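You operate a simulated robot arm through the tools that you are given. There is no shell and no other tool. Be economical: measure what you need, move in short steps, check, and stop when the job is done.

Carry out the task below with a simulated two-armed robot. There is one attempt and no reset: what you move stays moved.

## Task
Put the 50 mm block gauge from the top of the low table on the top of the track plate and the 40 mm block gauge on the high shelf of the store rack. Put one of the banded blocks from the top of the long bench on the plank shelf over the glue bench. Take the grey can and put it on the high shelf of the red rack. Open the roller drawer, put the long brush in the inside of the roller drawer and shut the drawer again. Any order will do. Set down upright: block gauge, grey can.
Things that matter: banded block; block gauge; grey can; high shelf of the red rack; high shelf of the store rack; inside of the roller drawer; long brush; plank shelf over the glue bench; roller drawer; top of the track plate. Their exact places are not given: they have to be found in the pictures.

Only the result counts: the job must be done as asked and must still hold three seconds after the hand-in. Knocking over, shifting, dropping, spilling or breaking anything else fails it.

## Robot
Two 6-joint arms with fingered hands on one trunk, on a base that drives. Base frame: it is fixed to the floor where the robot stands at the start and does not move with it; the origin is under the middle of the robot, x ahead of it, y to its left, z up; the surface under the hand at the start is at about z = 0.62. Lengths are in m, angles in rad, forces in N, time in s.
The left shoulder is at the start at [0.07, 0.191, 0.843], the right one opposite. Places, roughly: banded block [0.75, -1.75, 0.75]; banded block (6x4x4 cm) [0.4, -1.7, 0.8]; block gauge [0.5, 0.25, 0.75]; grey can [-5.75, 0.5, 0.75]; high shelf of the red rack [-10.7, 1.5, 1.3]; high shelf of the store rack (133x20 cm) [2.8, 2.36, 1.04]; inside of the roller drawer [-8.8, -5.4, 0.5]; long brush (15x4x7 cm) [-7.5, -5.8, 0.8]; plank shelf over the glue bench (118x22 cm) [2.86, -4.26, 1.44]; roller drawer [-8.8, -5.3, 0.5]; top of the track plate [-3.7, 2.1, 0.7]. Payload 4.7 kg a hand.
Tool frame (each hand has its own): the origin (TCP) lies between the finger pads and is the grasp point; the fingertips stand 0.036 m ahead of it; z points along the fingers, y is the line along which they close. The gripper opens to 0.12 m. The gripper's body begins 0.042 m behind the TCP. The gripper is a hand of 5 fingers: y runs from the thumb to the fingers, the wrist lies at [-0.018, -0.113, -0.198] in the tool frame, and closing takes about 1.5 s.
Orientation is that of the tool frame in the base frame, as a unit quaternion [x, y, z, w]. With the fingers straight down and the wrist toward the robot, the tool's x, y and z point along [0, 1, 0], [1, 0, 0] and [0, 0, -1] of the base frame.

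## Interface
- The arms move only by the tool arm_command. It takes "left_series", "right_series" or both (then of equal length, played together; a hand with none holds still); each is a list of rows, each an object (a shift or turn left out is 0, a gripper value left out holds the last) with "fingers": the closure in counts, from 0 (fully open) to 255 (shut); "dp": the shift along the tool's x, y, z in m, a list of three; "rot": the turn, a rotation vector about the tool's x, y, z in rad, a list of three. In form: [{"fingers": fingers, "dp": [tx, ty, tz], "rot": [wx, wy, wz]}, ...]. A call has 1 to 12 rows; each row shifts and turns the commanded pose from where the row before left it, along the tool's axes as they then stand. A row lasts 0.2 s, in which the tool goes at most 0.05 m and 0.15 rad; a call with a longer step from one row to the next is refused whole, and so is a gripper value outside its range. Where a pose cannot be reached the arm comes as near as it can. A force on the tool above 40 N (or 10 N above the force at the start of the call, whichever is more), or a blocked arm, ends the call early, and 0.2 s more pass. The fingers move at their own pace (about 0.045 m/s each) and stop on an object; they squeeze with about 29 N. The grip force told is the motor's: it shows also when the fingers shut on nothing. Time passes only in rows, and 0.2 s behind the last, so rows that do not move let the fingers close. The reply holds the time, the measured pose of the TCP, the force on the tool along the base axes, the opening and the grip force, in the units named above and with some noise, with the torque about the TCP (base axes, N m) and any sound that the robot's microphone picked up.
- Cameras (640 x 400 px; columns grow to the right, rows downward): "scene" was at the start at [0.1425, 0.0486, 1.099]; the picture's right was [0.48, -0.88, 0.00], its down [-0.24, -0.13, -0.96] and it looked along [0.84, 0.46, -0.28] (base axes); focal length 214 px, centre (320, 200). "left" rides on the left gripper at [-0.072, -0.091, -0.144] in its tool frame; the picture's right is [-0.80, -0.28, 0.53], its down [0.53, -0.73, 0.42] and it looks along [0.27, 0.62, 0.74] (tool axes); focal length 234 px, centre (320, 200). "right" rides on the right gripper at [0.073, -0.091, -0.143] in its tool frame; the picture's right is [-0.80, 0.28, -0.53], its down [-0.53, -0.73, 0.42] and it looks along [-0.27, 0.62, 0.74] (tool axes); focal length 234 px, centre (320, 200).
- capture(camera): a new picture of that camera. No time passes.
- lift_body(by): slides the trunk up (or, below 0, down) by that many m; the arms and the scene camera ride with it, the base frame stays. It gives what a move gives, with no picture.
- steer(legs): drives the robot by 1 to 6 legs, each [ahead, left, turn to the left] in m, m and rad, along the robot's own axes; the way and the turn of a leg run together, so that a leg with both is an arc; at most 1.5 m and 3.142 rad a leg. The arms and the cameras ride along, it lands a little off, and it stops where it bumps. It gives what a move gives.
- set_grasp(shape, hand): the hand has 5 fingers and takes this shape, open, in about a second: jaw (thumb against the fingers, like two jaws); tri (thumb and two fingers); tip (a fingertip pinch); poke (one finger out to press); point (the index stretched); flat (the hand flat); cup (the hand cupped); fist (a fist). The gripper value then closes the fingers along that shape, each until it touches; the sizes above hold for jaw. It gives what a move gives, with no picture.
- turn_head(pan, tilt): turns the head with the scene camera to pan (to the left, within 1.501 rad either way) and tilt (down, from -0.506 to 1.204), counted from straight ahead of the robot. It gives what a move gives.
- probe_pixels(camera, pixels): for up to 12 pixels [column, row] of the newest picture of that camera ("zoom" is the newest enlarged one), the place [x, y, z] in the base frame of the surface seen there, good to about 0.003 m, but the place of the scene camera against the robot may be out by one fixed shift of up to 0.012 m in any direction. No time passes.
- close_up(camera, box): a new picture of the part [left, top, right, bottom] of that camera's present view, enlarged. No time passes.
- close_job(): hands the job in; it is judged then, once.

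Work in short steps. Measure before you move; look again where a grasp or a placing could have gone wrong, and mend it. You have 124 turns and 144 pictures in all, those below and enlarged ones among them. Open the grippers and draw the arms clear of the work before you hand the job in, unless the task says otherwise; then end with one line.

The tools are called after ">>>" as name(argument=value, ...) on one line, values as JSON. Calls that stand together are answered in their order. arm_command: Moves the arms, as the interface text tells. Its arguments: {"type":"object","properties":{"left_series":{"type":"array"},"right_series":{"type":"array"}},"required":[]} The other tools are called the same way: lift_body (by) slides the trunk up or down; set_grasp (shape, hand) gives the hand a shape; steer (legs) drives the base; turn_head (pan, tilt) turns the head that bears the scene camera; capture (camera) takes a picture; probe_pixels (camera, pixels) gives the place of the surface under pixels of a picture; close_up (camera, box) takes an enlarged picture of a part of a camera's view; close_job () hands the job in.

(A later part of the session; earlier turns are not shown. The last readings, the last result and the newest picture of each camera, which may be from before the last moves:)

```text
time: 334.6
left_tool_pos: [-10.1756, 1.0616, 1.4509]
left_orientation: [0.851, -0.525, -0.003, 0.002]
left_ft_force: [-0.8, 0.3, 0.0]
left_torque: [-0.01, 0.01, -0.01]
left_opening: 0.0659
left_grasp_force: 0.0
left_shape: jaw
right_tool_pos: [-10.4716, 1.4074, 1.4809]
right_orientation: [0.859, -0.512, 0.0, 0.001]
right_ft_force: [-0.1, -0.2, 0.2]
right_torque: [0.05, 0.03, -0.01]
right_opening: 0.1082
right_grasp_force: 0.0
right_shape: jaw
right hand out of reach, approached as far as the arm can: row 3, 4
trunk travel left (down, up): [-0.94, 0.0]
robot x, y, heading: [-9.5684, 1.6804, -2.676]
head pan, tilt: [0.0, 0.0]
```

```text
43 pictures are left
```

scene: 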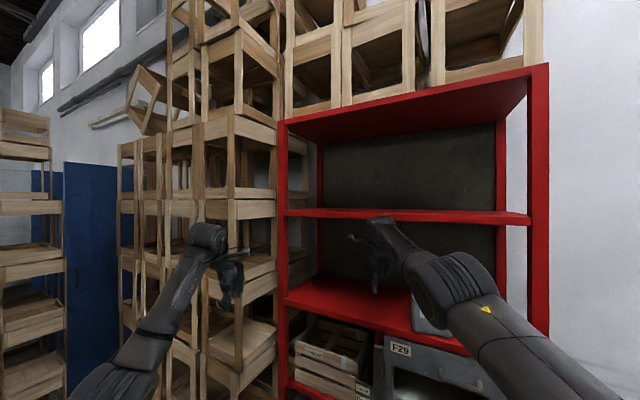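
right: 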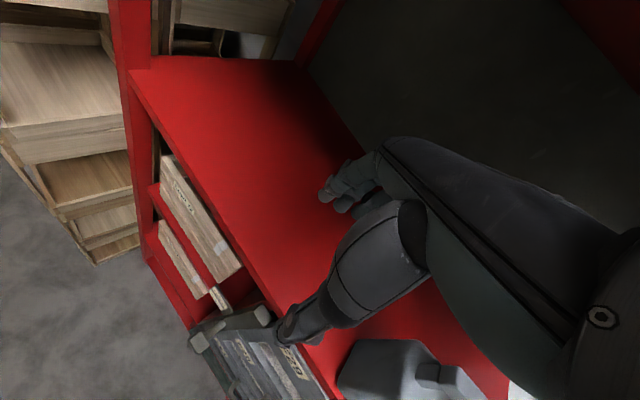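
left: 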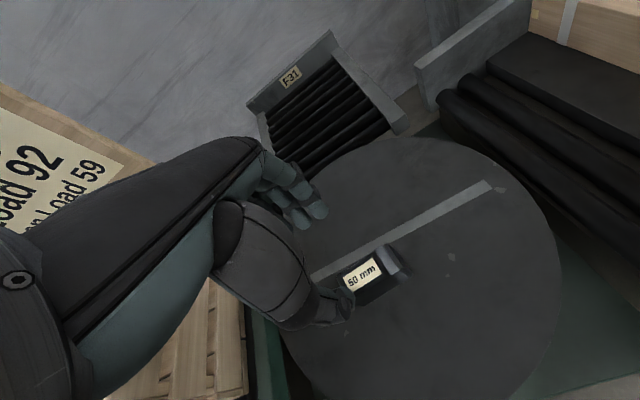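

The can stands well to the hand's right. I continue pulling out with a slight lowering.

>>> arm_command(right_series=[{"dp": [0.019, -0.035, 0.015]}, {"dp": [0.019, -0.035, 0.015]}, {"dp": [0.019, -0.035, 0.015]}, {"dp": [0.019, -0.035, 0.015]}])

>>> capture(camera="scene")

```text
time: 335.6
left_tool_pos: [-10.1793, 1.065, 1.4506]
left_orientation: [0.851, -0.525, -0.001, 0.002]
left_ft_force: [0.6, -0.7, 0.5]
left_torque: [0.04, 0.01, 0.01]
left_opening: 0.0655
left_grasp_force: 0.1
left_shape: jaw
right_tool_pos: [-10.4242, 1.328, 1.4488]
right_orientation: [0.858, -0.513, 0.001, 0.002]
right_ft_force: [0.7, -0.6, -0.2]
right_torque: [0.02, 0.03, -0.01]
right_opening: 0.1082
right_grasp_force: 0.1
right_shape: jaw
right hand out of reach, approached as far as the arm can: row 1, 2, 3, 4
trunk travel left (down, up): [-0.94, 0.0]
robot x, y, heading: [-9.57, 1.686, -2.673]
head pan, tilt: [0.0, 0.0]
```

```text
42 pictures are left
```

scene: 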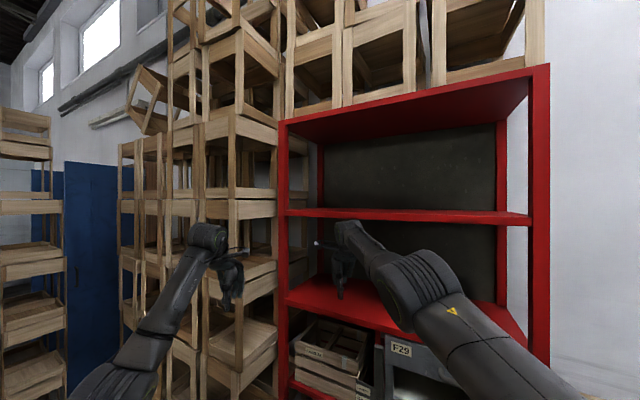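

The hand is nearly out. I turn slightly left in place, go north past the stack, back off east, straighten, and reverse along the corridor.

>>> steer(legs=[[0, 0, 0.15], [-0.29, -0.4075, 0], [-0.36, 0.011, 0], [0, 0, -0.62], [-1.5, 0, 0]])

>>> turn_head(pan=0.3, tilt=0.1)

>>> capture(camera="scene")

>>> turn_head(pan=1.4, tilt=0.2)

>>> capture(camera="scene")

```text
time: 336.9
left_tool_pos: [-10.0739, 0.9746, 1.4488]
left_orientation: [0.889, -0.457, -0.003, 0.001]
left_ft_force: [0.3, -0.3, -0.5]
left_torque: [0.06, 0.05, -0.01]
left_opening: 0.0659
left_grasp_force: 0.0
left_shape: jaw
right_tool_pos: [-10.3548, 1.1988, 1.4491]
right_orientation: [0.896, -0.444, 0.0, 0.001]
right_ft_force: [-0.5, -0.5, -0.4]
right_torque: [0.04, 0.05, 0.02]
right_opening: 0.108
right_grasp_force: 0.1
right_shape: jaw
trunk travel left (down, up): [-0.94, 0.0]
robot x, y, heading: [-9.5712, 1.6852, -2.524]
head pan, tilt: [0.0, 0.0]
stopped in leg 2: the robot was blocked; the commanded pose is now the measured one
```

```text
time: 337.7
left_tool_pos: [-10.0777, 0.9781, 1.4494]
left_orientation: [0.889, -0.457, -0.002, 0.002]
left_ft_force: [-0.8, 0.0, -0.2]
left_torque: [0.01, 0.0, 0.0]
left_opening: 0.0659
left_grasp_force: 0.1
left_shape: jaw
right_tool_pos: [-10.3583, 1.2007, 1.45]
right_orientation: [0.896, -0.444, 0.001, 0.002]
right_ft_force: [-0.4, -0.4, -0.3]
right_torque: [0.0, 0.0, -0.01]
right_opening: 0.1079
right_grasp_force: 0.0
right_shape: jaw
trunk travel left (down, up): [-0.94, 0.0]
robot x, y, heading: [-9.5693, 1.6822, -2.521]
head pan, tilt: [0.3, 0.099]
```

```text
41 pictures are left
```

scene: 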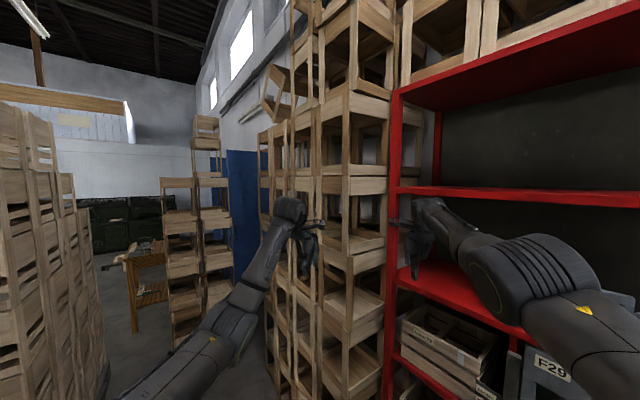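

```text
time: 339.0
left_tool_pos: [-10.0774, 0.9784, 1.4509]
left_orientation: [0.889, -0.458, -0.001, 0.002]
left_ft_force: [-0.2, -0.4, 0.3]
left_torque: [0.01, 0.06, -0.06]
left_opening: 0.0657
left_grasp_force: 0.0
left_shape: jaw
right_tool_pos: [-10.3591, 1.2009, 1.4492]
right_orientation: [0.896, -0.443, 0.001, 0.001]
right_ft_force: [-0.8, 0.3, 0.6]
right_torque: [0.01, 0.02, 0.0]
right_opening: 0.1079
right_grasp_force: 0.1
right_shape: jaw
trunk travel left (down, up): [-0.94, 0.0]
robot x, y, heading: [-9.5693, 1.6853, -2.523]
head pan, tilt: [1.4, 0.201]
```

```text
40 pictures are left
```

scene: 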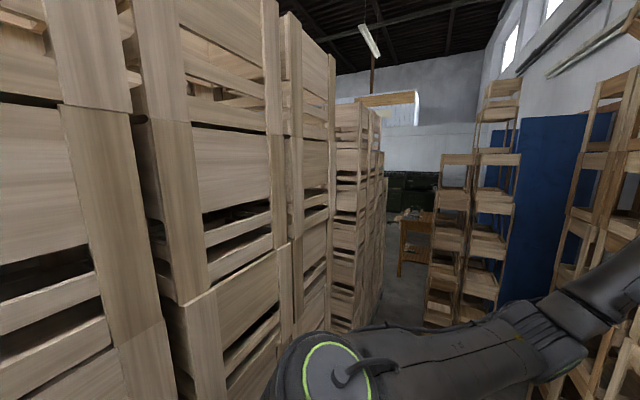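

The base was blocked going north, probably its rear corner on the pallet stack. I edge 4 cm west, then try north again in a short step.

>>> steer(legs=[[0.0326, -0.0232, 0], [-0.116, -0.163, 0]])

```text
time: 341.1
left_tool_pos: [-10.1185, 1.1754, 1.4473]
left_orientation: [0.89, -0.457, -0.001, 0.0]
left_ft_force: [-0.9, -0.8, 0.5]
left_torque: [0.1, 0.0, -0.01]
left_opening: 0.0657
left_grasp_force: 0.1
left_shape: jaw
right_tool_pos: [-10.3989, 1.3969, 1.4476]
right_orientation: [0.897, -0.443, 0.001, -0.001]
right_ft_force: [-0.4, -0.6, -0.9]
right_torque: [0.06, 0.06, -0.01]
right_opening: 0.1082
right_grasp_force: 0.0
right_shape: jaw
trunk travel left (down, up): [-0.94, 0.0]
robot x, y, heading: [-9.6147, 1.8834, -2.517]
head pan, tilt: [1.4, 0.201]
```

Free now. I close the right hand so it clears the can's front, then go on north, back off east, straighten and reverse along the corridor.

>>> arm_command(right_series=[{"fingers": 255}, {}, {}, {}, {}, {}])

>>> steer(legs=[[-0.145, -0.204, 0], [-0.36, 0.011, 0], [0, 0, -0.62], [-1.5, 0, 0]])

>>> turn_head(pan=0.3, tilt=0.1)

>>> close_up(camera="scene", box=[200, 80, 440, 280])

>>> turn_head(pan=1.45, tilt=0.2)

>>> capture(camera="scene")

```text
time: 342.5
left_tool_pos: [-10.1163, 1.1795, 1.4501]
left_orientation: [0.89, -0.457, -0.001, 0.002]
left_ft_force: [-0.6, 0.0, 0.9]
left_torque: [0.02, -0.01, -0.01]
left_opening: 0.0654
left_grasp_force: 0.1
left_shape: jaw
right_tool_pos: [-10.3982, 1.4022, 1.4488]
right_orientation: [0.896, -0.444, 0.001, 0.001]
right_ft_force: [0.3, 0.6, 1.4]
right_torque: [0.0, 0.01, -0.01]
right_opening: 0.0001
right_grasp_force: 0.9
right_shape: jaw
trunk travel left (down, up): [-0.94, 0.0]
robot x, y, heading: [-9.6058, 1.8835, -2.519]
head pan, tilt: [1.4, 0.201]
```

```text
time: 355.1
left_tool_pos: [-8.6416, 2.0685, 1.4491]
left_orientation: [-0.697, 0.717, 0.002, -0.002]
left_ft_force: [-0.1, -0.3, -0.3]
left_torque: [0.02, -0.06, 0.03]
left_opening: 0.0658
left_grasp_force: 0.0
left_shape: jaw
right_tool_pos: [-8.7313, 2.4153, 1.4485]
right_orientation: [-0.707, 0.707, -0.001, -0.001]
right_ft_force: [-0.3, 0.4, -0.3]
right_torque: [0.01, -0.01, 0.04]
right_opening: 0.0
right_grasp_force: 29.0
right_shape: jaw
trunk travel left (down, up): [-0.94, 0.0]
robot x, y, heading: [-7.8093, 2.3249, 3.115]
head pan, tilt: [1.4, 0.201]
```

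```text
time: 356.4
left_tool_pos: [-8.6411, 2.0679, 1.4506]
left_orientation: [-0.696, 0.718, 0.002, -0.001]
left_ft_force: [0.3, 0.2, 0.2]
left_torque: [0.03, -0.02, -0.03]
left_opening: 0.066
left_grasp_force: 0.1
left_shape: jaw
right_tool_pos: [-8.7308, 2.4161, 1.449]
right_orientation: [-0.707, 0.707, -0.001, -0.001]
right_ft_force: [-1.2, 0.3, 0.0]
right_torque: [-0.02, -0.02, 0.03]
right_opening: 0.0004
right_grasp_force: 28.9
right_shape: jaw
trunk travel left (down, up): [-0.94, 0.0]
robot x, y, heading: [-7.8113, 2.3225, 3.107]
head pan, tilt: [0.3, 0.099]
```

```text
2.00 times, centred on (320, 180) of scene
```

zoom: 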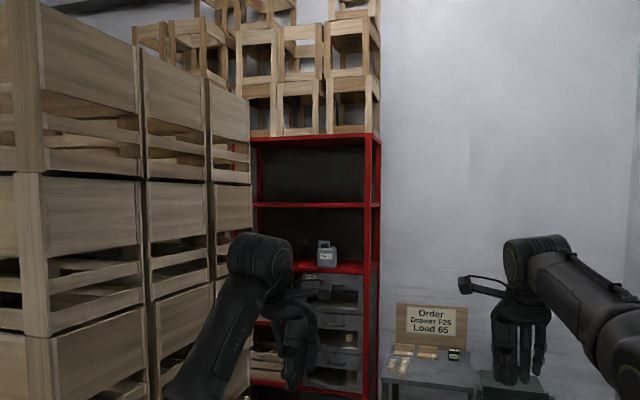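

```text
time: 357.8
left_tool_pos: [-8.6413, 2.0682, 1.4503]
left_orientation: [-0.697, 0.717, 0.002, -0.002]
left_ft_force: [-0.7, 0.5, -0.4]
left_torque: [0.0, 0.03, 0.0]
left_opening: 0.0659
left_grasp_force: 0.1
left_shape: jaw
right_tool_pos: [-8.7309, 2.4172, 1.4478]
right_orientation: [0.708, -0.707, 0.001, 0.002]
right_ft_force: [0.5, -0.3, 0.0]
right_torque: [0.03, 0.01, -0.02]
right_opening: 0.0002
right_grasp_force: 28.5
right_shape: jaw
trunk travel left (down, up): [-0.94, 0.0]
robot x, y, heading: [-7.8142, 2.3206, 3.112]
head pan, tilt: [1.45, 0.201]
```

```text
38 pictures are left
```

scene: 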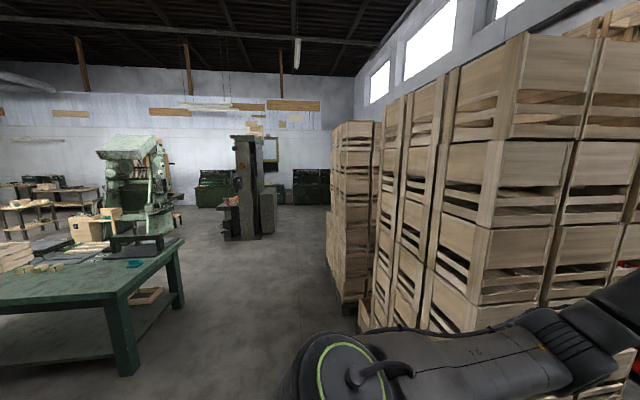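

The can stands on the red rack's shelf. I measure the way south: machine at (250,190), cabinets at (215,190) and (310,185).

>>> probe_pixels(camera="scene", pixels=[[235, 235], [270, 232], [245, 170], [215, 180], [300, 180], [320, 180], [215, 205], [345, 300], [180, 300], [260, 260], [150, 220], [335, 210]])

>>> close_up(camera="scene", box=[180, 120, 340, 250])

```text
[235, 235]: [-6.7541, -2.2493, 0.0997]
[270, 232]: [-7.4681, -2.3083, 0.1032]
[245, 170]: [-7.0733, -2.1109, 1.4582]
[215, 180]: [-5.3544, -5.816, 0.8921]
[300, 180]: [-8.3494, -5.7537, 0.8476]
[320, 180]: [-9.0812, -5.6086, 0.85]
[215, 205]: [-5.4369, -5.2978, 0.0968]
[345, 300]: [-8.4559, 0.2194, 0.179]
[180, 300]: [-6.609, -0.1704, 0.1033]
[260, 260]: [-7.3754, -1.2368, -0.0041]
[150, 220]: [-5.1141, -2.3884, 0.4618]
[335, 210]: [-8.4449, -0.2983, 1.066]
```

```text
3.08 times, centred on (260, 185) of scene
```

zoom: 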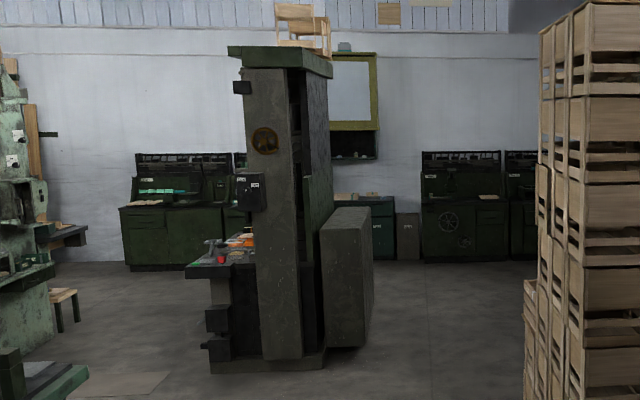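

I back further east, turn to face south, and drive down the corridor to look again.

>>> steer(legs=[[-0.5, 0, 0], [0, 0, 1.6], [1.5, 0, 0], [0.9, -0.25, 0]])

>>> turn_head(pan=-0.2, tilt=0.25)

>>> capture(camera="scene")

```text
time: 376.4
left_tool_pos: [-7.1251, -0.8992, 1.4515]
left_orientation: [1.0, 0.029, 0.0, 0.003]
left_ft_force: [-0.7, -1.0, 0.0]
left_torque: [-0.01, 0.01, 0.02]
left_opening: 0.0659
left_grasp_force: 0.1
left_shape: jaw
right_tool_pos: [-7.4636, -1.0181, 1.4503]
right_orientation: [0.999, 0.043, 0.002, 0.001]
right_ft_force: [0.2, 1.2, 1.0]
right_torque: [-0.02, 0.0, -0.01]
right_opening: 0.0
right_grasp_force: 29.0
right_shape: jaw
trunk travel left (down, up): [-0.94, 0.0]
robot x, y, heading: [-7.4484, -0.0916, -1.513]
head pan, tilt: [1.45, 0.201]
```

```text
time: 378.1
left_tool_pos: [-7.125, -0.8993, 1.45]
left_orientation: [1.0, 0.03, 0.0, 0.002]
left_ft_force: [0.3, -0.1, -0.4]
left_torque: [0.0, -0.03, 0.0]
left_opening: 0.0657
left_grasp_force: 0.1
left_shape: jaw
right_tool_pos: [-7.4641, -1.0185, 1.4491]
right_orientation: [0.999, 0.044, 0.002, 0.001]
right_ft_force: [-0.3, -0.3, -0.3]
right_torque: [0.01, 0.0, 0.03]
right_opening: 0.0
right_grasp_force: 29.0
right_shape: jaw
trunk travel left (down, up): [-0.94, 0.0]
robot x, y, heading: [-7.4506, -0.0913, -1.515]
head pan, tilt: [-0.201, 0.25]
```

```text
36 pictures are left
```

scene: 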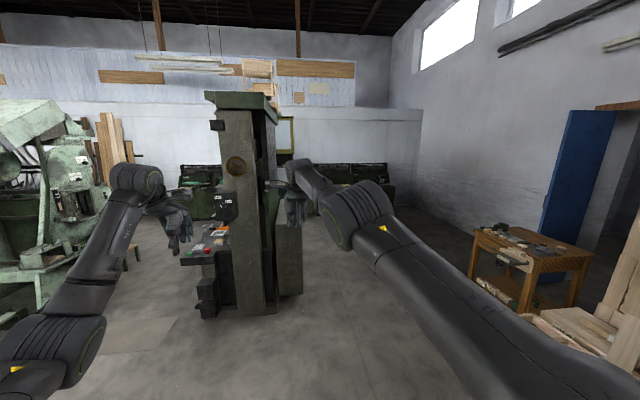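

I check the pallet stack's south end and the machine's west side before shifting right.

>>> probe_pixels(camera="scene", pixels=[[560, 330], [600, 320], [620, 290], [300, 280], [290, 290], [480, 260], [400, 260], [430, 330], [475, 290], [390, 205], [345, 175], [310, 180]])

>>> close_up(camera="scene", box=[270, 130, 430, 230])

```text
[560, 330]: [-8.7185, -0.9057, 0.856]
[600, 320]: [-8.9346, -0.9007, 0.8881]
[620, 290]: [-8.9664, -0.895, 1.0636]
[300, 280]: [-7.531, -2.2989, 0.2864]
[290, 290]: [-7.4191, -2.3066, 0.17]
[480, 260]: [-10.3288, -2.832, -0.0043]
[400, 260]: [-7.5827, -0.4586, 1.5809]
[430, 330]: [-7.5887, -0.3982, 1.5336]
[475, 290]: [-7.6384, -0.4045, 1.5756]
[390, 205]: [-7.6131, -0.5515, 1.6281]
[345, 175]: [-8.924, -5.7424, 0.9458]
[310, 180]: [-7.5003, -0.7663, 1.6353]
```

```text
4.00 times, centred on (350, 180) of scene
```

zoom: 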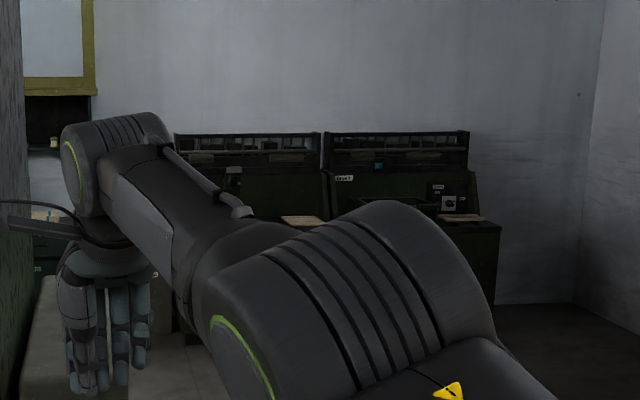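

The stack ends at y -0.95 and the machine's side is at x -7.53. I pass between them and go south to about (-8.15, -3.6).

>>> steer(legs=[[0, 0, -0.056], [0.6, -0.05, 0], [0.55, -0.65, 0], [1.3, 0, 0], [1.1, 0, 0]])

>>> turn_head(pan=0.0, tilt=0.35)

>>> capture(camera="scene")

```text
time: 397.4
left_tool_pos: [-7.7833, -4.4703, 1.4501]
left_orientation: [1.0, 0.007, 0.0, 0.003]
left_ft_force: [1.0, 0.4, 0.0]
left_torque: [-0.02, 0.01, -0.01]
left_opening: 0.0658
left_grasp_force: 0.0
left_shape: jaw
right_tool_pos: [-8.1272, -4.5739, 1.4504]
right_orientation: [1.0, 0.021, 0.001, 0.002]
right_ft_force: [-0.5, 0.0, -0.1]
right_torque: [0.0, -0.01, -0.01]
right_opening: 0.0
right_grasp_force: 28.9
right_shape: jaw
trunk travel left (down, up): [-0.94, 0.0]
robot x, y, heading: [-8.0718, -3.6502, -1.561]
head pan, tilt: [-0.201, 0.25]
```

```text
time: 398.1
left_tool_pos: [-7.7842, -4.4701, 1.4508]
left_orientation: [1.0, 0.007, 0.0, 0.003]
left_ft_force: [-0.2, -0.3, 0.0]
left_torque: [0.0, -0.01, 0.05]
left_opening: 0.066
left_grasp_force: 0.1
left_shape: jaw
right_tool_pos: [-8.1284, -4.5739, 1.4491]
right_orientation: [1.0, 0.022, 0.002, 0.001]
right_ft_force: [0.4, 0.3, -0.1]
right_torque: [-0.01, 0.01, 0.03]
right_opening: 0.0
right_grasp_force: 29.0
right_shape: jaw
trunk travel left (down, up): [-0.94, 0.0]
robot x, y, heading: [-8.071, -3.6506, -1.56]
head pan, tilt: [0.0, 0.351]
```

```text
34 pictures are left
```

scene: 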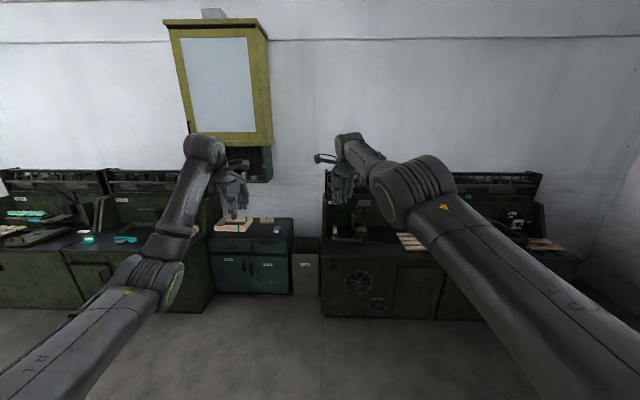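

I enlarge both cabinets to find the brush and the roller drawer.

>>> close_up(camera="scene", box=[200, 195, 320, 300])

>>> close_up(camera="scene", box=[310, 180, 590, 330])

>>> probe_pixels(camera="scene", pixels=[[225, 225], [240, 222], [265, 222], [240, 240], [290, 250], [322, 255], [400, 275], [440, 285], [400, 265], [425, 270], [330, 240], [390, 240]])

```text
3.81 times, centred on (260, 248) of scene
```

zoom: 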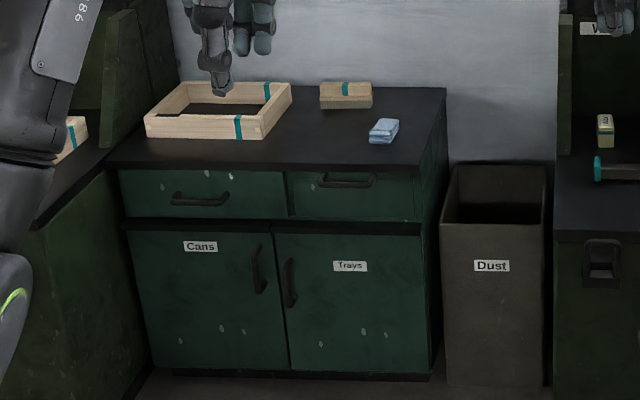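

```text
2.29 times, centred on (450, 255) of scene
```

zoom: 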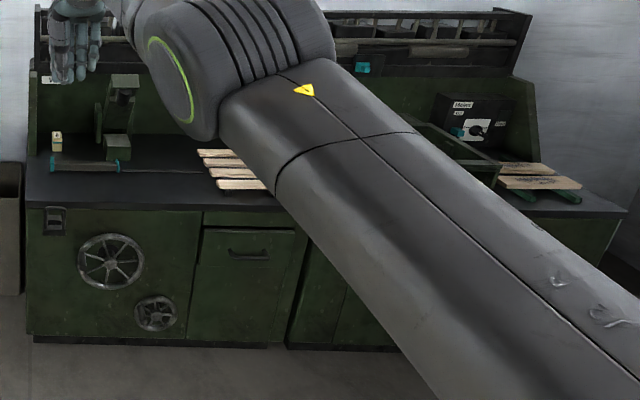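

```text
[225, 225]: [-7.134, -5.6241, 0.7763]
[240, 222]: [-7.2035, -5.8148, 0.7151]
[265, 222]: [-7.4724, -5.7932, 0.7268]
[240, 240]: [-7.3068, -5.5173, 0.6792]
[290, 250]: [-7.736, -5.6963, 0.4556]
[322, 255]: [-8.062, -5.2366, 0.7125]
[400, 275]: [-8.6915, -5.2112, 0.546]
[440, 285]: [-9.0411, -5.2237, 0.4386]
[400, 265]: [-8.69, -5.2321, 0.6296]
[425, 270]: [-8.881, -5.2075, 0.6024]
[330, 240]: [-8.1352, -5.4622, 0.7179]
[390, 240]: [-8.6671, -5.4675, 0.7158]
```

The drawer panel with a bar handle is near (-8.8, -5.21), and the brush (wood with teal band) is at (-7.47, -5.79). I shift in front of the drawer, lower the trunk, raise the left hand, open the right, and look.

>>> steer(legs=[[0, -0.66, 0]])

>>> lift_body(by=-0.4)

>>> arm_command(left_series=[{"dp": [0, 0, -0.04]}, {"dp": [0, 0, -0.04]}, {"dp": [0, 0, -0.04]}], right_series=[{"fingers": 90, "dp": [0, 0, 0]}, {}, {}])

>>> capture(camera="right")

```text
time: 401.9
left_tool_pos: [-8.4714, -4.4783, 1.4502]
left_orientation: [1.0, 0.001, -0.001, 0.003]
left_ft_force: [0.1, 0.2, 0.2]
left_torque: [-0.02, 0.02, 0.01]
left_opening: 0.0658
left_grasp_force: 0.0
left_shape: jaw
right_tool_pos: [-8.8159, -4.5783, 1.4492]
right_orientation: [1.0, 0.015, 0.001, 0.001]
right_ft_force: [0.9, -0.6, 0.6]
right_torque: [-0.02, 0.05, 0.01]
right_opening: 0.0
right_grasp_force: 28.9
right_shape: jaw
trunk travel left (down, up): [-0.94, 0.0]
robot x, y, heading: [-8.7544, -3.6579, -1.572]
head pan, tilt: [0.0, 0.351]
```

```text
time: 405.7
left_tool_pos: [-8.4719, -4.4772, 1.0507]
left_orientation: [1.0, 0.0, 0.0, 0.002]
left_ft_force: [-0.1, -0.9, 0.3]
left_torque: [0.01, 0.0, -0.02]
left_opening: 0.0659
left_grasp_force: 0.2
left_shape: jaw
right_tool_pos: [-8.8174, -4.5772, 1.0484]
right_orientation: [1.0, 0.016, 0.001, 0.001]
right_ft_force: [0.6, -0.3, 0.0]
right_torque: [-0.02, -0.03, -0.01]
right_opening: 0.0
right_grasp_force: 29.3
right_shape: jaw
trunk travel left (down, up): [-0.54, 0.4]
robot x, y, heading: [-8.7527, -3.6568, -1.574]
head pan, tilt: [0.0, 0.351]
```

```text
time: 406.5
left_tool_pos: [-8.4741, -4.4788, 1.1711]
left_orientation: [1.0, 0.001, -0.001, 0.003]
left_ft_force: [0.3, 1.4, -0.2]
left_torque: [-0.04, -0.02, 0.0]
left_opening: 0.066
left_grasp_force: 0.1
left_shape: jaw
right_tool_pos: [-8.8181, -4.5761, 1.0497]
right_orientation: [1.0, 0.015, 0.001, 0.001]
right_ft_force: [0.0, 0.6, 0.4]
right_torque: [0.02, -0.02, -0.02]
right_opening: 0.0778
right_grasp_force: 0.0
right_shape: jaw
trunk travel left (down, up): [-0.54, 0.4]
robot x, y, heading: [-8.7524, -3.652, -1.574]
head pan, tilt: [0.0, 0.351]
```

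```text
31 pictures are left
```

right: 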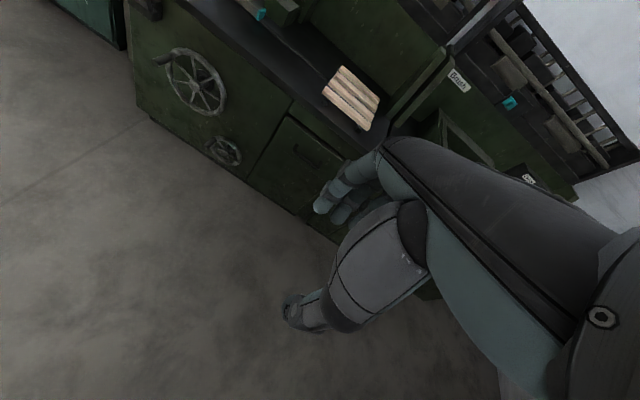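

The drawer panel shows at (300,165). I enlarge and measure its handle.

>>> close_up(camera="right", box=[230, 100, 370, 220])

>>> probe_pixels(camera="zoom", pixels=[[285, 210], [330, 240], [380, 280], [300, 230], [250, 140], [350, 200], [200, 300], [320, 350], [270, 90], [300, 205], [340, 275], [430, 290]])

```text
3.33 times, centred on (300, 160) of right
```

zoom: 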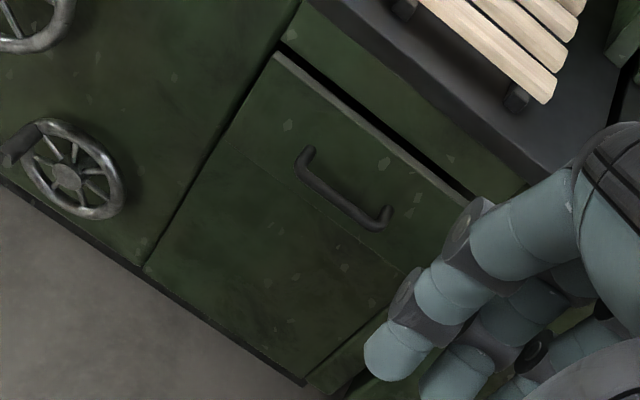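

```text
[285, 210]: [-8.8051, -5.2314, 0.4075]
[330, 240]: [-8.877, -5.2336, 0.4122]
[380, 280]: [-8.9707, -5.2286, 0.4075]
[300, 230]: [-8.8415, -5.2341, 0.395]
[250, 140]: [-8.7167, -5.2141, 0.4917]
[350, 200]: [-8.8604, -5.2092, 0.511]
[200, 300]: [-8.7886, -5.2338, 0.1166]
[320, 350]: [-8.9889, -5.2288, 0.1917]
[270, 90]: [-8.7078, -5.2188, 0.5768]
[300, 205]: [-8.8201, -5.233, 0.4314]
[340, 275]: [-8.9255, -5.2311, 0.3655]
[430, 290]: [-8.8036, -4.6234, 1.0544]
```

I probe points right on the handle bar and the drawer's edges.

>>> probe_pixels(camera="zoom", pixels=[[322, 188], [335, 199], [350, 210], [365, 220], [306, 160], [384, 215], [345, 190], [230, 145], [390, 265], [285, 60], [420, 165], [310, 175]])

```text
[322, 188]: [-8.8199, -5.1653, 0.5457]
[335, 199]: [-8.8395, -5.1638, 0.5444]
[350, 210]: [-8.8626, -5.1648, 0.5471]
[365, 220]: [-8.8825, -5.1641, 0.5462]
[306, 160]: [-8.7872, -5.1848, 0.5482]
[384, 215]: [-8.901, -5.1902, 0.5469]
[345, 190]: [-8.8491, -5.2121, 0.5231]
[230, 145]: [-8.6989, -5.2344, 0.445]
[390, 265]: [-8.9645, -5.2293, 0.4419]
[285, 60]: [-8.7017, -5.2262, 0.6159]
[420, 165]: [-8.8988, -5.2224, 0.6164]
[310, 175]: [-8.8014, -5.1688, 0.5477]
```

The handle bar: y -5.170, z 0.545, x -8.80 to -8.885, with 35 mm behind it. I tilt the right tool 0.3 rad forward so the palm clears the cabinet, set the opening, and lower the trunk.

>>> arm_command(right_series=[{"fingers": 125, "rot": [-0.15, 0, 0]}, {"rot": [-0.15, 0, 0]}, {}, {}])

>>> lift_body(by=-0.3)

>>> capture(camera="right")

```text
time: 407.5
left_tool_pos: [-8.473, -4.4792, 1.1694]
left_orientation: [1.0, 0.0, 0.0, 0.003]
left_ft_force: [0.3, 0.0, 0.6]
left_torque: [0.01, 0.03, -0.02]
left_opening: 0.066
left_grasp_force: 0.1
left_shape: jaw
right_tool_pos: [-8.8038, -4.634, 1.0616]
right_orientation: [0.989, 0.015, 0.004, 0.149]
right_ft_force: [-0.7, -0.3, -1.0]
right_torque: [0.01, 0.03, 0.0]
right_opening: 0.0616
right_grasp_force: 0.0
right_shape: jaw
right hand out of reach, approached as far as the arm can: row 1, 2
trunk travel left (down, up): [-0.54, 0.4]
robot x, y, heading: [-8.7504, -3.6544, -1.573]
head pan, tilt: [0.0, 0.351]
```

```text
time: 410.5
left_tool_pos: [-8.473, -4.4792, 0.8707]
left_orientation: [1.0, 0.001, 0.0, 0.003]
left_ft_force: [-0.2, 0.2, 0.4]
left_torque: [-0.02, 0.02, 0.01]
left_opening: 0.0657
left_grasp_force: 0.1
left_shape: jaw
right_tool_pos: [-8.8043, -4.6343, 0.7611]
right_orientation: [0.989, 0.015, 0.004, 0.15]
right_ft_force: [0.2, -0.2, -0.3]
right_torque: [0.0, -0.02, 0.02]
right_opening: 0.0614
right_grasp_force: 0.2
right_shape: jaw
trunk travel left (down, up): [-0.24, 0.7]
robot x, y, heading: [-8.7561, -3.6544, -1.574]
head pan, tilt: [0.0, 0.351]
```

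```text
29 pictures are left
```

right: 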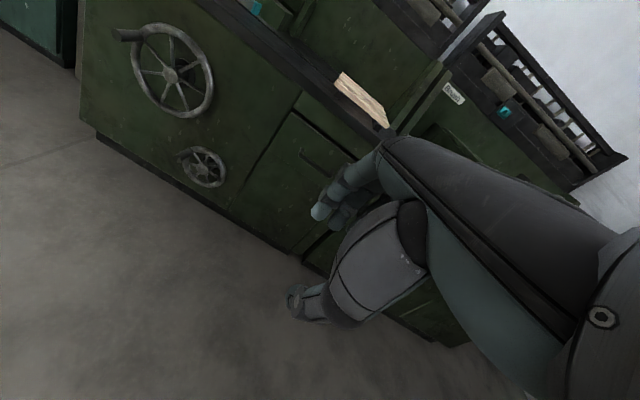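

The tilt holds. I lower the trunk 0.14 (TCP 0.62, tips above the bar), and drive 0.50 ahead, 0.039 right.

>>> lift_body(by=-0.14)

>>> steer(legs=[[0.5, -0.039, 0]])

>>> close_up(camera="right", box=[200, 100, 400, 280])

```text
time: 412.2
left_tool_pos: [-8.4727, -4.4793, 0.7318]
left_orientation: [1.0, 0.0, 0.0, 0.003]
left_ft_force: [-0.5, 0.8, -0.4]
left_torque: [-0.01, 0.0, -0.02]
left_opening: 0.0658
left_grasp_force: 0.1
left_shape: jaw
right_tool_pos: [-8.8035, -4.6353, 0.6202]
right_orientation: [0.989, 0.015, 0.004, 0.149]
right_ft_force: [-0.2, 0.3, -0.2]
right_torque: [0.0, -0.01, -0.02]
right_opening: 0.0615
right_grasp_force: 0.0
right_shape: jaw
trunk travel left (down, up): [-0.1, 0.84]
robot x, y, heading: [-8.7477, -3.6557, -1.568]
head pan, tilt: [0.0, 0.351]
```

```text
time: 415.1
left_tool_pos: [-8.5182, -4.9759, 0.73]
left_orientation: [1.0, -0.002, 0.001, 0.003]
left_ft_force: [-0.4, -1.0, 0.8]
left_torque: [0.02, 0.0, 0.02]
left_opening: 0.0658
left_grasp_force: 0.0
left_shape: jaw
right_tool_pos: [-8.8505, -5.1281, 0.62]
right_orientation: [0.989, 0.012, 0.004, 0.149]
right_ft_force: [0.3, 0.2, -0.2]
right_torque: [0.02, 0.0, 0.02]
right_opening: 0.0614
right_grasp_force: 0.1
right_shape: jaw
trunk travel left (down, up): [-0.1, 0.84]
robot x, y, heading: [-8.7926, -4.1512, -1.574]
head pan, tilt: [0.0, 0.351]
```

```text
2.22 times, centred on (300, 190) of right
```

zoom: 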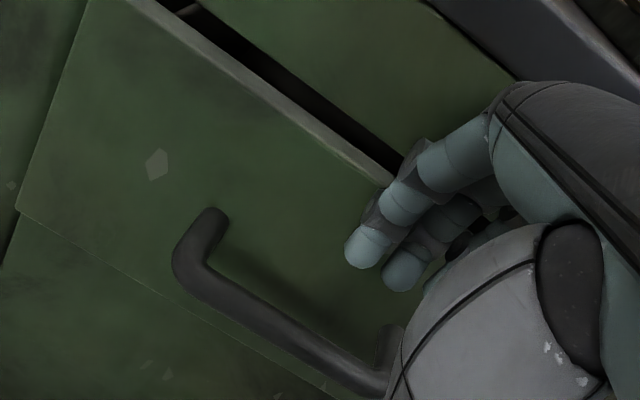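

I measure finger and handle positions in this view for a precise fit.

>>> probe_pixels(camera="zoom", pixels=[[358, 250], [402, 272], [440, 260], [205, 225], [190, 262], [250, 300], [330, 350], [385, 340], [300, 230], [390, 155], [470, 40]])

```text
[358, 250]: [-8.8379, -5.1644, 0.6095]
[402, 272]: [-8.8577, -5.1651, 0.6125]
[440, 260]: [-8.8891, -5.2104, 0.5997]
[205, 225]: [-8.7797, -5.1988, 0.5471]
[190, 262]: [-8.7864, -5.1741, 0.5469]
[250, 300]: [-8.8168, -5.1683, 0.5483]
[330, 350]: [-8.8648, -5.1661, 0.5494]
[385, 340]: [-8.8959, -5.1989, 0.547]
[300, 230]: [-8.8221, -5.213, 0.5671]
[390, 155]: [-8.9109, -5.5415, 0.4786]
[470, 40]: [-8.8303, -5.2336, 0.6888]
```

The fingers sit slightly to the right; I go 2.3 cm ahead and 1.2 cm left, then lower 7.5 cm so they pass behind the bar.

>>> steer(legs=[[0.024, 0.011, 0]])

>>> lift_body(by=-0.04)

>>> close_up(camera="right", box=[200, 100, 400, 280])

>>> probe_pixels(camera="zoom", pixels=[[358, 250], [402, 272]])

```text
time: 415.9
left_tool_pos: [-8.5067, -4.9995, 0.7308]
left_orientation: [1.0, -0.001, 0.0, 0.003]
left_ft_force: [-0.9, 0.6, -0.8]
left_torque: [0.05, 0.05, 0.02]
left_opening: 0.066
left_grasp_force: 0.1
left_shape: jaw
right_tool_pos: [-8.8378, -5.1523, 0.6213]
right_orientation: [0.989, 0.012, 0.003, 0.149]
right_ft_force: [-0.7, 2.8, 2.4]
right_torque: [-0.13, 0.03, -0.07]
right_opening: 0.0611
right_grasp_force: 0.0
right_shape: jaw
trunk travel left (down, up): [-0.1, 0.84]
robot x, y, heading: [-8.7829, -4.1729, -1.574]
head pan, tilt: [0.0, 0.351]
```

```text
time: 416.5
left_tool_pos: [-8.5067, -4.9969, 0.7073]
left_orientation: [1.0, -0.003, -0.001, 0.003]
left_ft_force: [0.3, -0.1, 0.6]
left_torque: [0.01, -0.04, 0.0]
left_opening: 0.0658
left_grasp_force: 0.1
left_shape: jaw
right_tool_pos: [-8.8378, -5.1537, 0.6185]
right_orientation: [0.986, 0.014, 0.004, 0.168]
right_ft_force: [-2.0, 8.6, 16.2]
right_torque: [-1.03, 0.2, -0.2]
right_opening: 0.0616
right_grasp_force: 0.2
right_shape: jaw
trunk travel left (down, up): [-0.075, 0.865]
robot x, y, heading: [-8.7815, -4.173, -1.576]
head pan, tilt: [0.0, 0.351]
stopped: the force on the tool passed its limit at 46 N (the readings are from after the stop); the commanded pose is now the measured one
```

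```text
2.22 times, centred on (300, 190) of right
```

zoom: 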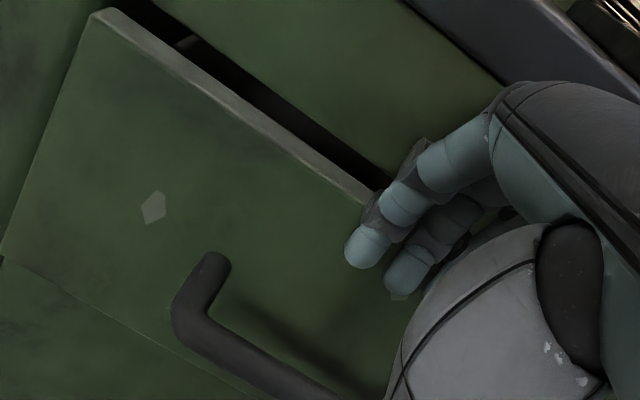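

```text
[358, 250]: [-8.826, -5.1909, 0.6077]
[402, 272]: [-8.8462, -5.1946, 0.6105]
```

The knuckles bulge and rest on the drawer's top edge (16 N), so a steep grip won't fit. I rise, back off, and tilt the tool further (to about 0.9 rad) so the fingers come in from the front.

>>> lift_body(by=0.06)

>>> steer(legs=[[-0.15, 0, 0]])

>>> arm_command(right_series=[{"rot": [-0.148, 0, 0]}, {"rot": [-0.148, 0, 0]}, {"rot": [-0.148, 0, 0]}, {"rot": [-0.148, 0, 0]}, {}])

>>> capture(camera="right")

```text
time: 417.5
left_tool_pos: [-8.5068, -4.9996, 0.7657]
left_orientation: [1.0, -0.002, 0.001, 0.002]
left_ft_force: [-0.3, -0.1, -0.4]
left_torque: [0.0, -0.01, -0.06]
left_opening: 0.066
left_grasp_force: 0.2
left_shape: jaw
right_tool_pos: [-8.8375, -5.1544, 0.6685]
right_orientation: [0.987, 0.014, 0.004, 0.16]
right_ft_force: [0.2, -0.2, -0.9]
right_torque: [-0.01, -0.03, 0.06]
right_opening: 0.0613
right_grasp_force: 0.0
right_shape: jaw
trunk travel left (down, up): [-0.135, 0.805]
robot x, y, heading: [-8.783, -4.1758, -1.578]
head pan, tilt: [0.0, 0.351]
```

```text
time: 418.9
left_tool_pos: [-8.5074, -4.8497, 0.7653]
left_orientation: [1.0, -0.003, 0.0, 0.003]
left_ft_force: [-0.7, -0.3, 0.8]
left_torque: [-0.04, -0.02, 0.01]
left_opening: 0.0658
left_grasp_force: 0.2
left_shape: jaw
right_tool_pos: [-8.8378, -5.0024, 0.6693]
right_orientation: [0.987, 0.013, 0.004, 0.162]
right_ft_force: [0.0, 0.5, 0.6]
right_torque: [-0.01, -0.03, -0.01]
right_opening: 0.0616
right_grasp_force: 0.0
right_shape: jaw
trunk travel left (down, up): [-0.135, 0.805]
robot x, y, heading: [-8.7777, -4.0219, -1.577]
head pan, tilt: [0.0, 0.351]
```

```text
time: 420.1
left_tool_pos: [-8.5073, -4.8501, 0.7663]
left_orientation: [1.0, -0.002, 0.0, 0.001]
left_ft_force: [0.7, -0.6, -0.6]
left_torque: [0.03, 0.01, -0.01]
left_opening: 0.066
left_grasp_force: 0.0
left_shape: jaw
right_tool_pos: [-8.8207, -5.0656, 0.6779]
right_orientation: [0.896, 0.013, 0.008, 0.443]
right_ft_force: [-0.1, 1.1, 0.1]
right_torque: [0.0, -0.02, -0.01]
right_opening: 0.0614
right_grasp_force: 0.1
right_shape: jaw
right hand out of reach, approached as far as the arm can: row 1, 2, 3, 4
trunk travel left (down, up): [-0.135, 0.805]
robot x, y, heading: [-8.7799, -4.024, -1.582]
head pan, tilt: [0.0, 0.351]
```

```text
26 pictures are left
```

right: 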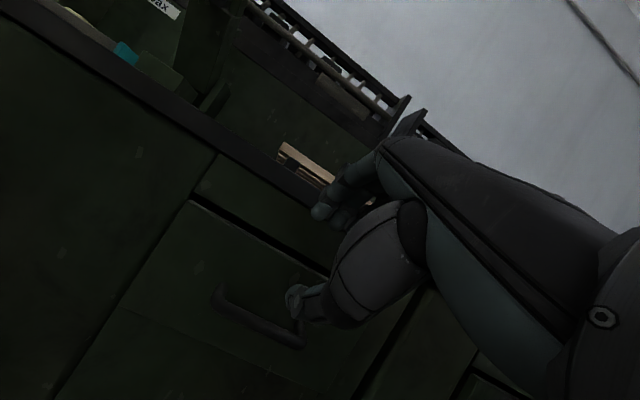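

Tilt is now 0.92 rad. I lower 7.5 cm and move 2.4 cm ahead and 1.7 cm right to the start of the slanting approach to the bar.

>>> lift_body(by=-0.075)

>>> steer(legs=[[0.056, -0.016, 0]])

>>> close_up(camera="right", box=[180, 150, 420, 350])

>>> probe_pixels(camera="zoom", pixels=[[375, 165], [410, 190], [190, 320], [250, 350], [300, 380], [330, 355]])

```text
time: 421.2
left_tool_pos: [-8.5075, -4.8511, 0.6909]
left_orientation: [1.0, -0.002, 0.0, 0.003]
left_ft_force: [0.1, -1.5, -0.7]
left_torque: [-0.03, 0.0, 0.02]
left_opening: 0.0656
left_grasp_force: 0.0
left_shape: jaw
right_tool_pos: [-8.8213, -5.0677, 0.6035]
right_orientation: [0.896, 0.012, 0.008, 0.443]
right_ft_force: [1.4, 0.2, 0.4]
right_torque: [0.0, 0.03, 0.02]
right_opening: 0.0614
right_grasp_force: 0.1
right_shape: jaw
trunk travel left (down, up): [-0.06, 0.88]
robot x, y, heading: [-8.7757, -4.0209, -1.576]
head pan, tilt: [0.0, 0.351]
```

```text
time: 422.1
left_tool_pos: [-8.5234, -4.9075, 0.6901]
left_orientation: [1.0, -0.003, 0.0, 0.002]
left_ft_force: [0.5, -0.2, 0.5]
left_torque: [0.01, 0.0, 0.01]
left_opening: 0.0656
left_grasp_force: 0.0
left_shape: jaw
right_tool_pos: [-8.8376, -5.1257, 0.6018]
right_orientation: [0.897, 0.011, 0.007, 0.441]
right_ft_force: [0.2, -0.5, -0.2]
right_torque: [-0.01, 0.0, -0.01]
right_opening: 0.0612
right_grasp_force: 0.2
right_shape: jaw
trunk travel left (down, up): [-0.06, 0.88]
robot x, y, heading: [-8.7963, -4.0794, -1.576]
head pan, tilt: [0.0, 0.351]
```

```text
2.00 times, centred on (300, 250) of right
```

zoom: 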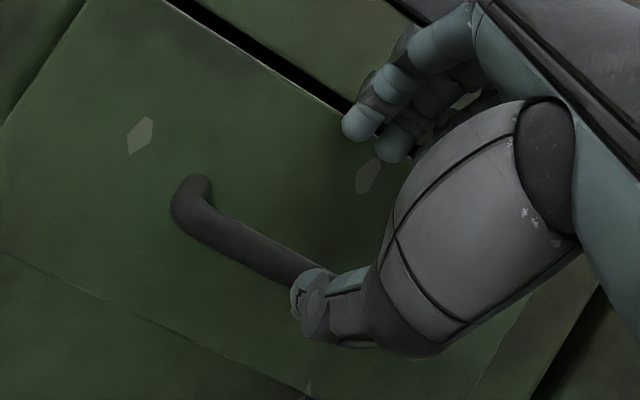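

```text
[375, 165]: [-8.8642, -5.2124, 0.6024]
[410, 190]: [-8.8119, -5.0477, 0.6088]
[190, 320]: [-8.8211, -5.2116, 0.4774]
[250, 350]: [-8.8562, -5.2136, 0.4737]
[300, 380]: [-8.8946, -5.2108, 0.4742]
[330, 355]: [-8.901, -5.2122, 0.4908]
```

Fingers and thumb straddle the bar's line. I lower 3 cm, then go 2.8 cm ahead.

>>> lift_body(by=-0.03)

>>> steer(legs=[[0.027, 0, 0]])

>>> lift_body(by=-0.018)

>>> close_up(camera="right", box=[180, 150, 420, 350])

```text
time: 422.9
left_tool_pos: [-8.5238, -4.9062, 0.6605]
left_orientation: [1.0, -0.003, 0.0, 0.002]
left_ft_force: [0.0, 0.7, -0.3]
left_torque: [0.0, -0.04, 0.01]
left_opening: 0.0659
left_grasp_force: 0.0
left_shape: jaw
right_tool_pos: [-8.8391, -5.1242, 0.5728]
right_orientation: [0.896, 0.011, 0.008, 0.443]
right_ft_force: [1.1, 0.4, 0.7]
right_torque: [-0.03, -0.01, 0.02]
right_opening: 0.0615
right_grasp_force: 0.1
right_shape: jaw
trunk travel left (down, up): [-0.03, 0.91]
robot x, y, heading: [-8.7949, -4.0823, -1.58]
head pan, tilt: [0.0, 0.351]
```

```text
time: 423.7
left_tool_pos: [-8.523, -4.9337, 0.66]
left_orientation: [1.0, -0.003, 0.001, 0.001]
left_ft_force: [-0.5, -0.1, -0.1]
left_torque: [-0.02, -0.01, -0.01]
left_opening: 0.0656
left_grasp_force: 0.0
left_shape: jaw
right_tool_pos: [-8.8383, -5.1524, 0.5707]
right_orientation: [0.897, 0.011, 0.008, 0.443]
right_ft_force: [-0.2, 0.3, 0.0]
right_torque: [0.01, -0.04, 0.02]
right_opening: 0.0615
right_grasp_force: 0.1
right_shape: jaw
trunk travel left (down, up): [-0.03, 0.91]
robot x, y, heading: [-8.7981, -4.1075, -1.579]
head pan, tilt: [0.0, 0.351]
```

```text
time: 424.4
left_tool_pos: [-8.5238, -4.933, 0.6407]
left_orientation: [1.0, -0.003, 0.0, 0.002]
left_ft_force: [0.0, 0.5, 0.1]
left_torque: [-0.01, 0.02, 0.02]
left_opening: 0.0657
left_grasp_force: 0.1
left_shape: jaw
right_tool_pos: [-8.8376, -5.1517, 0.5554]
right_orientation: [0.897, 0.011, 0.007, 0.443]
right_ft_force: [0.7, -0.1, 0.4]
right_torque: [0.03, 0.04, 0.0]
right_opening: 0.0614
right_grasp_force: 0.1
right_shape: jaw
trunk travel left (down, up): [-0.012, 0.928]
robot x, y, heading: [-8.8004, -4.1097, -1.579]
head pan, tilt: [0.0, 0.351]
```

```text
2.00 times, centred on (300, 250) of right
```

zoom: 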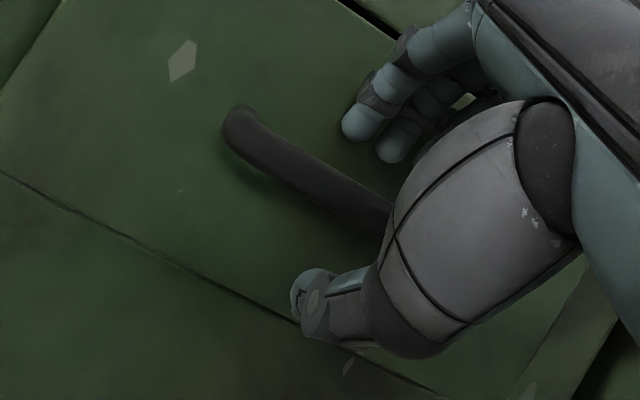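

The bar lies between the fingers (behind/above) and the thumb (below). No contact force; I close the hand.

>>> arm_command(right_series=[{"fingers": 255}, {}, {}, {}, {}, {}])

>>> steer(legs=[[-0.1, 0, 0]])

>>> close_up(camera="right", box=[160, 80, 440, 320])

```text
time: 425.8
left_tool_pos: [-8.5245, -4.9348, 0.6413]
left_orientation: [1.0, -0.003, 0.0, 0.001]
left_ft_force: [-0.4, -0.4, 0.2]
left_torque: [0.04, 0.0, 0.02]
left_opening: 0.0661
left_grasp_force: 0.0
left_shape: jaw
right_tool_pos: [-8.8374, -5.1527, 0.5533]
right_orientation: [0.897, 0.011, 0.007, 0.442]
right_ft_force: [-0.7, -1.2, -1.7]
right_torque: [0.0, 0.08, 0.05]
right_opening: 0.01
right_grasp_force: 28.8
right_shape: jaw
trunk travel left (down, up): [-0.012, 0.928]
robot x, y, heading: [-8.8011, -4.1042, -1.579]
head pan, tilt: [0.0, 0.351]
```

```text
time: 426.9
left_tool_pos: [-8.5228, -4.8377, 0.6414]
left_orientation: [1.0, -0.003, 0.0, 0.002]
left_ft_force: [-0.6, 1.2, 0.2]
left_torque: [0.02, 0.03, 0.01]
left_opening: 0.0657
left_grasp_force: 0.1
left_shape: jaw
right_tool_pos: [-8.8359, -5.0539, 0.5545]
right_orientation: [0.897, 0.012, 0.008, 0.443]
right_ft_force: [7.2, -0.8, -3.7]
right_torque: [0.06, 0.05, 0.21]
right_opening: 0.0102
right_grasp_force: 28.6
right_shape: jaw
trunk travel left (down, up): [-0.012, 0.928]
robot x, y, heading: [-8.7976, -4.0115, -1.576]
head pan, tilt: [0.0, 0.351]
```

```text
1.67 times, centred on (300, 200) of right
```

zoom: 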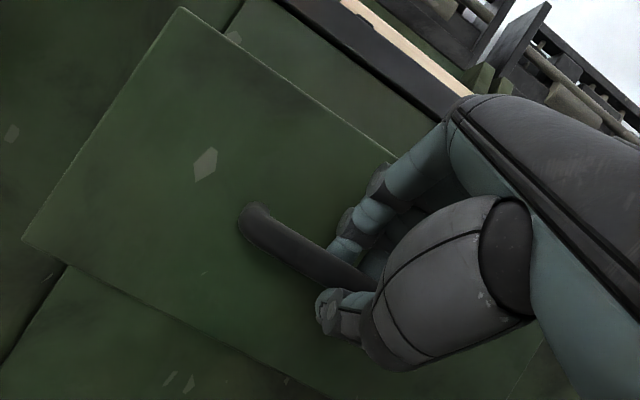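

The drawer follows. I pull 0.2 m more.

>>> steer(legs=[[-0.2, 0, 0]])

>>> turn_head(pan=0.1, tilt=0.75)

>>> capture(camera="scene")

```text
time: 428.5
left_tool_pos: [-8.5191, -4.6385, 0.6415]
left_orientation: [1.0, -0.002, 0.0, 0.001]
left_ft_force: [0.0, 0.1, 0.7]
left_torque: [-0.01, -0.03, -0.01]
left_opening: 0.0656
left_grasp_force: 0.0
left_shape: jaw
right_tool_pos: [-8.8322, -4.8572, 0.5533]
right_orientation: [0.897, 0.014, 0.009, 0.442]
right_ft_force: [4.6, -1.1, -3.6]
right_torque: [0.03, 0.02, 0.21]
right_opening: 0.0101
right_grasp_force: 29.5
right_shape: jaw
trunk travel left (down, up): [-0.012, 0.928]
robot x, y, heading: [-8.7969, -3.8105, -1.577]
head pan, tilt: [0.0, 0.351]
```

```text
time: 429.4
left_tool_pos: [-8.5188, -4.6386, 0.6415]
left_orientation: [1.0, -0.002, 0.0, 0.002]
left_ft_force: [0.3, 0.3, -0.6]
left_torque: [0.02, -0.01, -0.03]
left_opening: 0.0657
left_grasp_force: 0.0
left_shape: jaw
right_tool_pos: [-8.8317, -4.8566, 0.5528]
right_orientation: [0.897, 0.014, 0.009, 0.442]
right_ft_force: [2.0, 0.4, -3.3]
right_torque: [0.06, 0.08, 0.07]
right_opening: 0.01
right_grasp_force: 28.7
right_shape: jaw
trunk travel left (down, up): [-0.012, 0.928]
robot x, y, heading: [-8.7944, -3.8128, -1.57]
head pan, tilt: [0.099, 0.75]
```

```text
22 pictures are left
```

scene: 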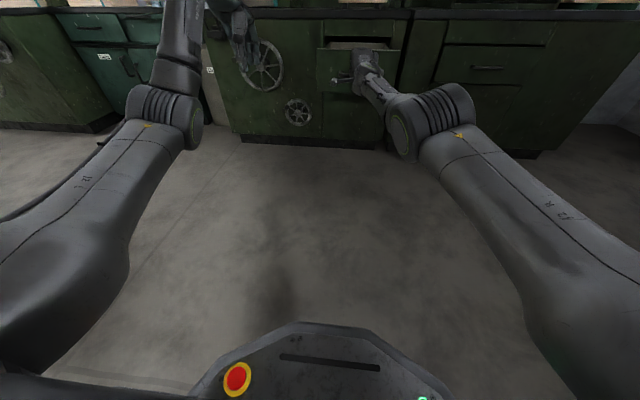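

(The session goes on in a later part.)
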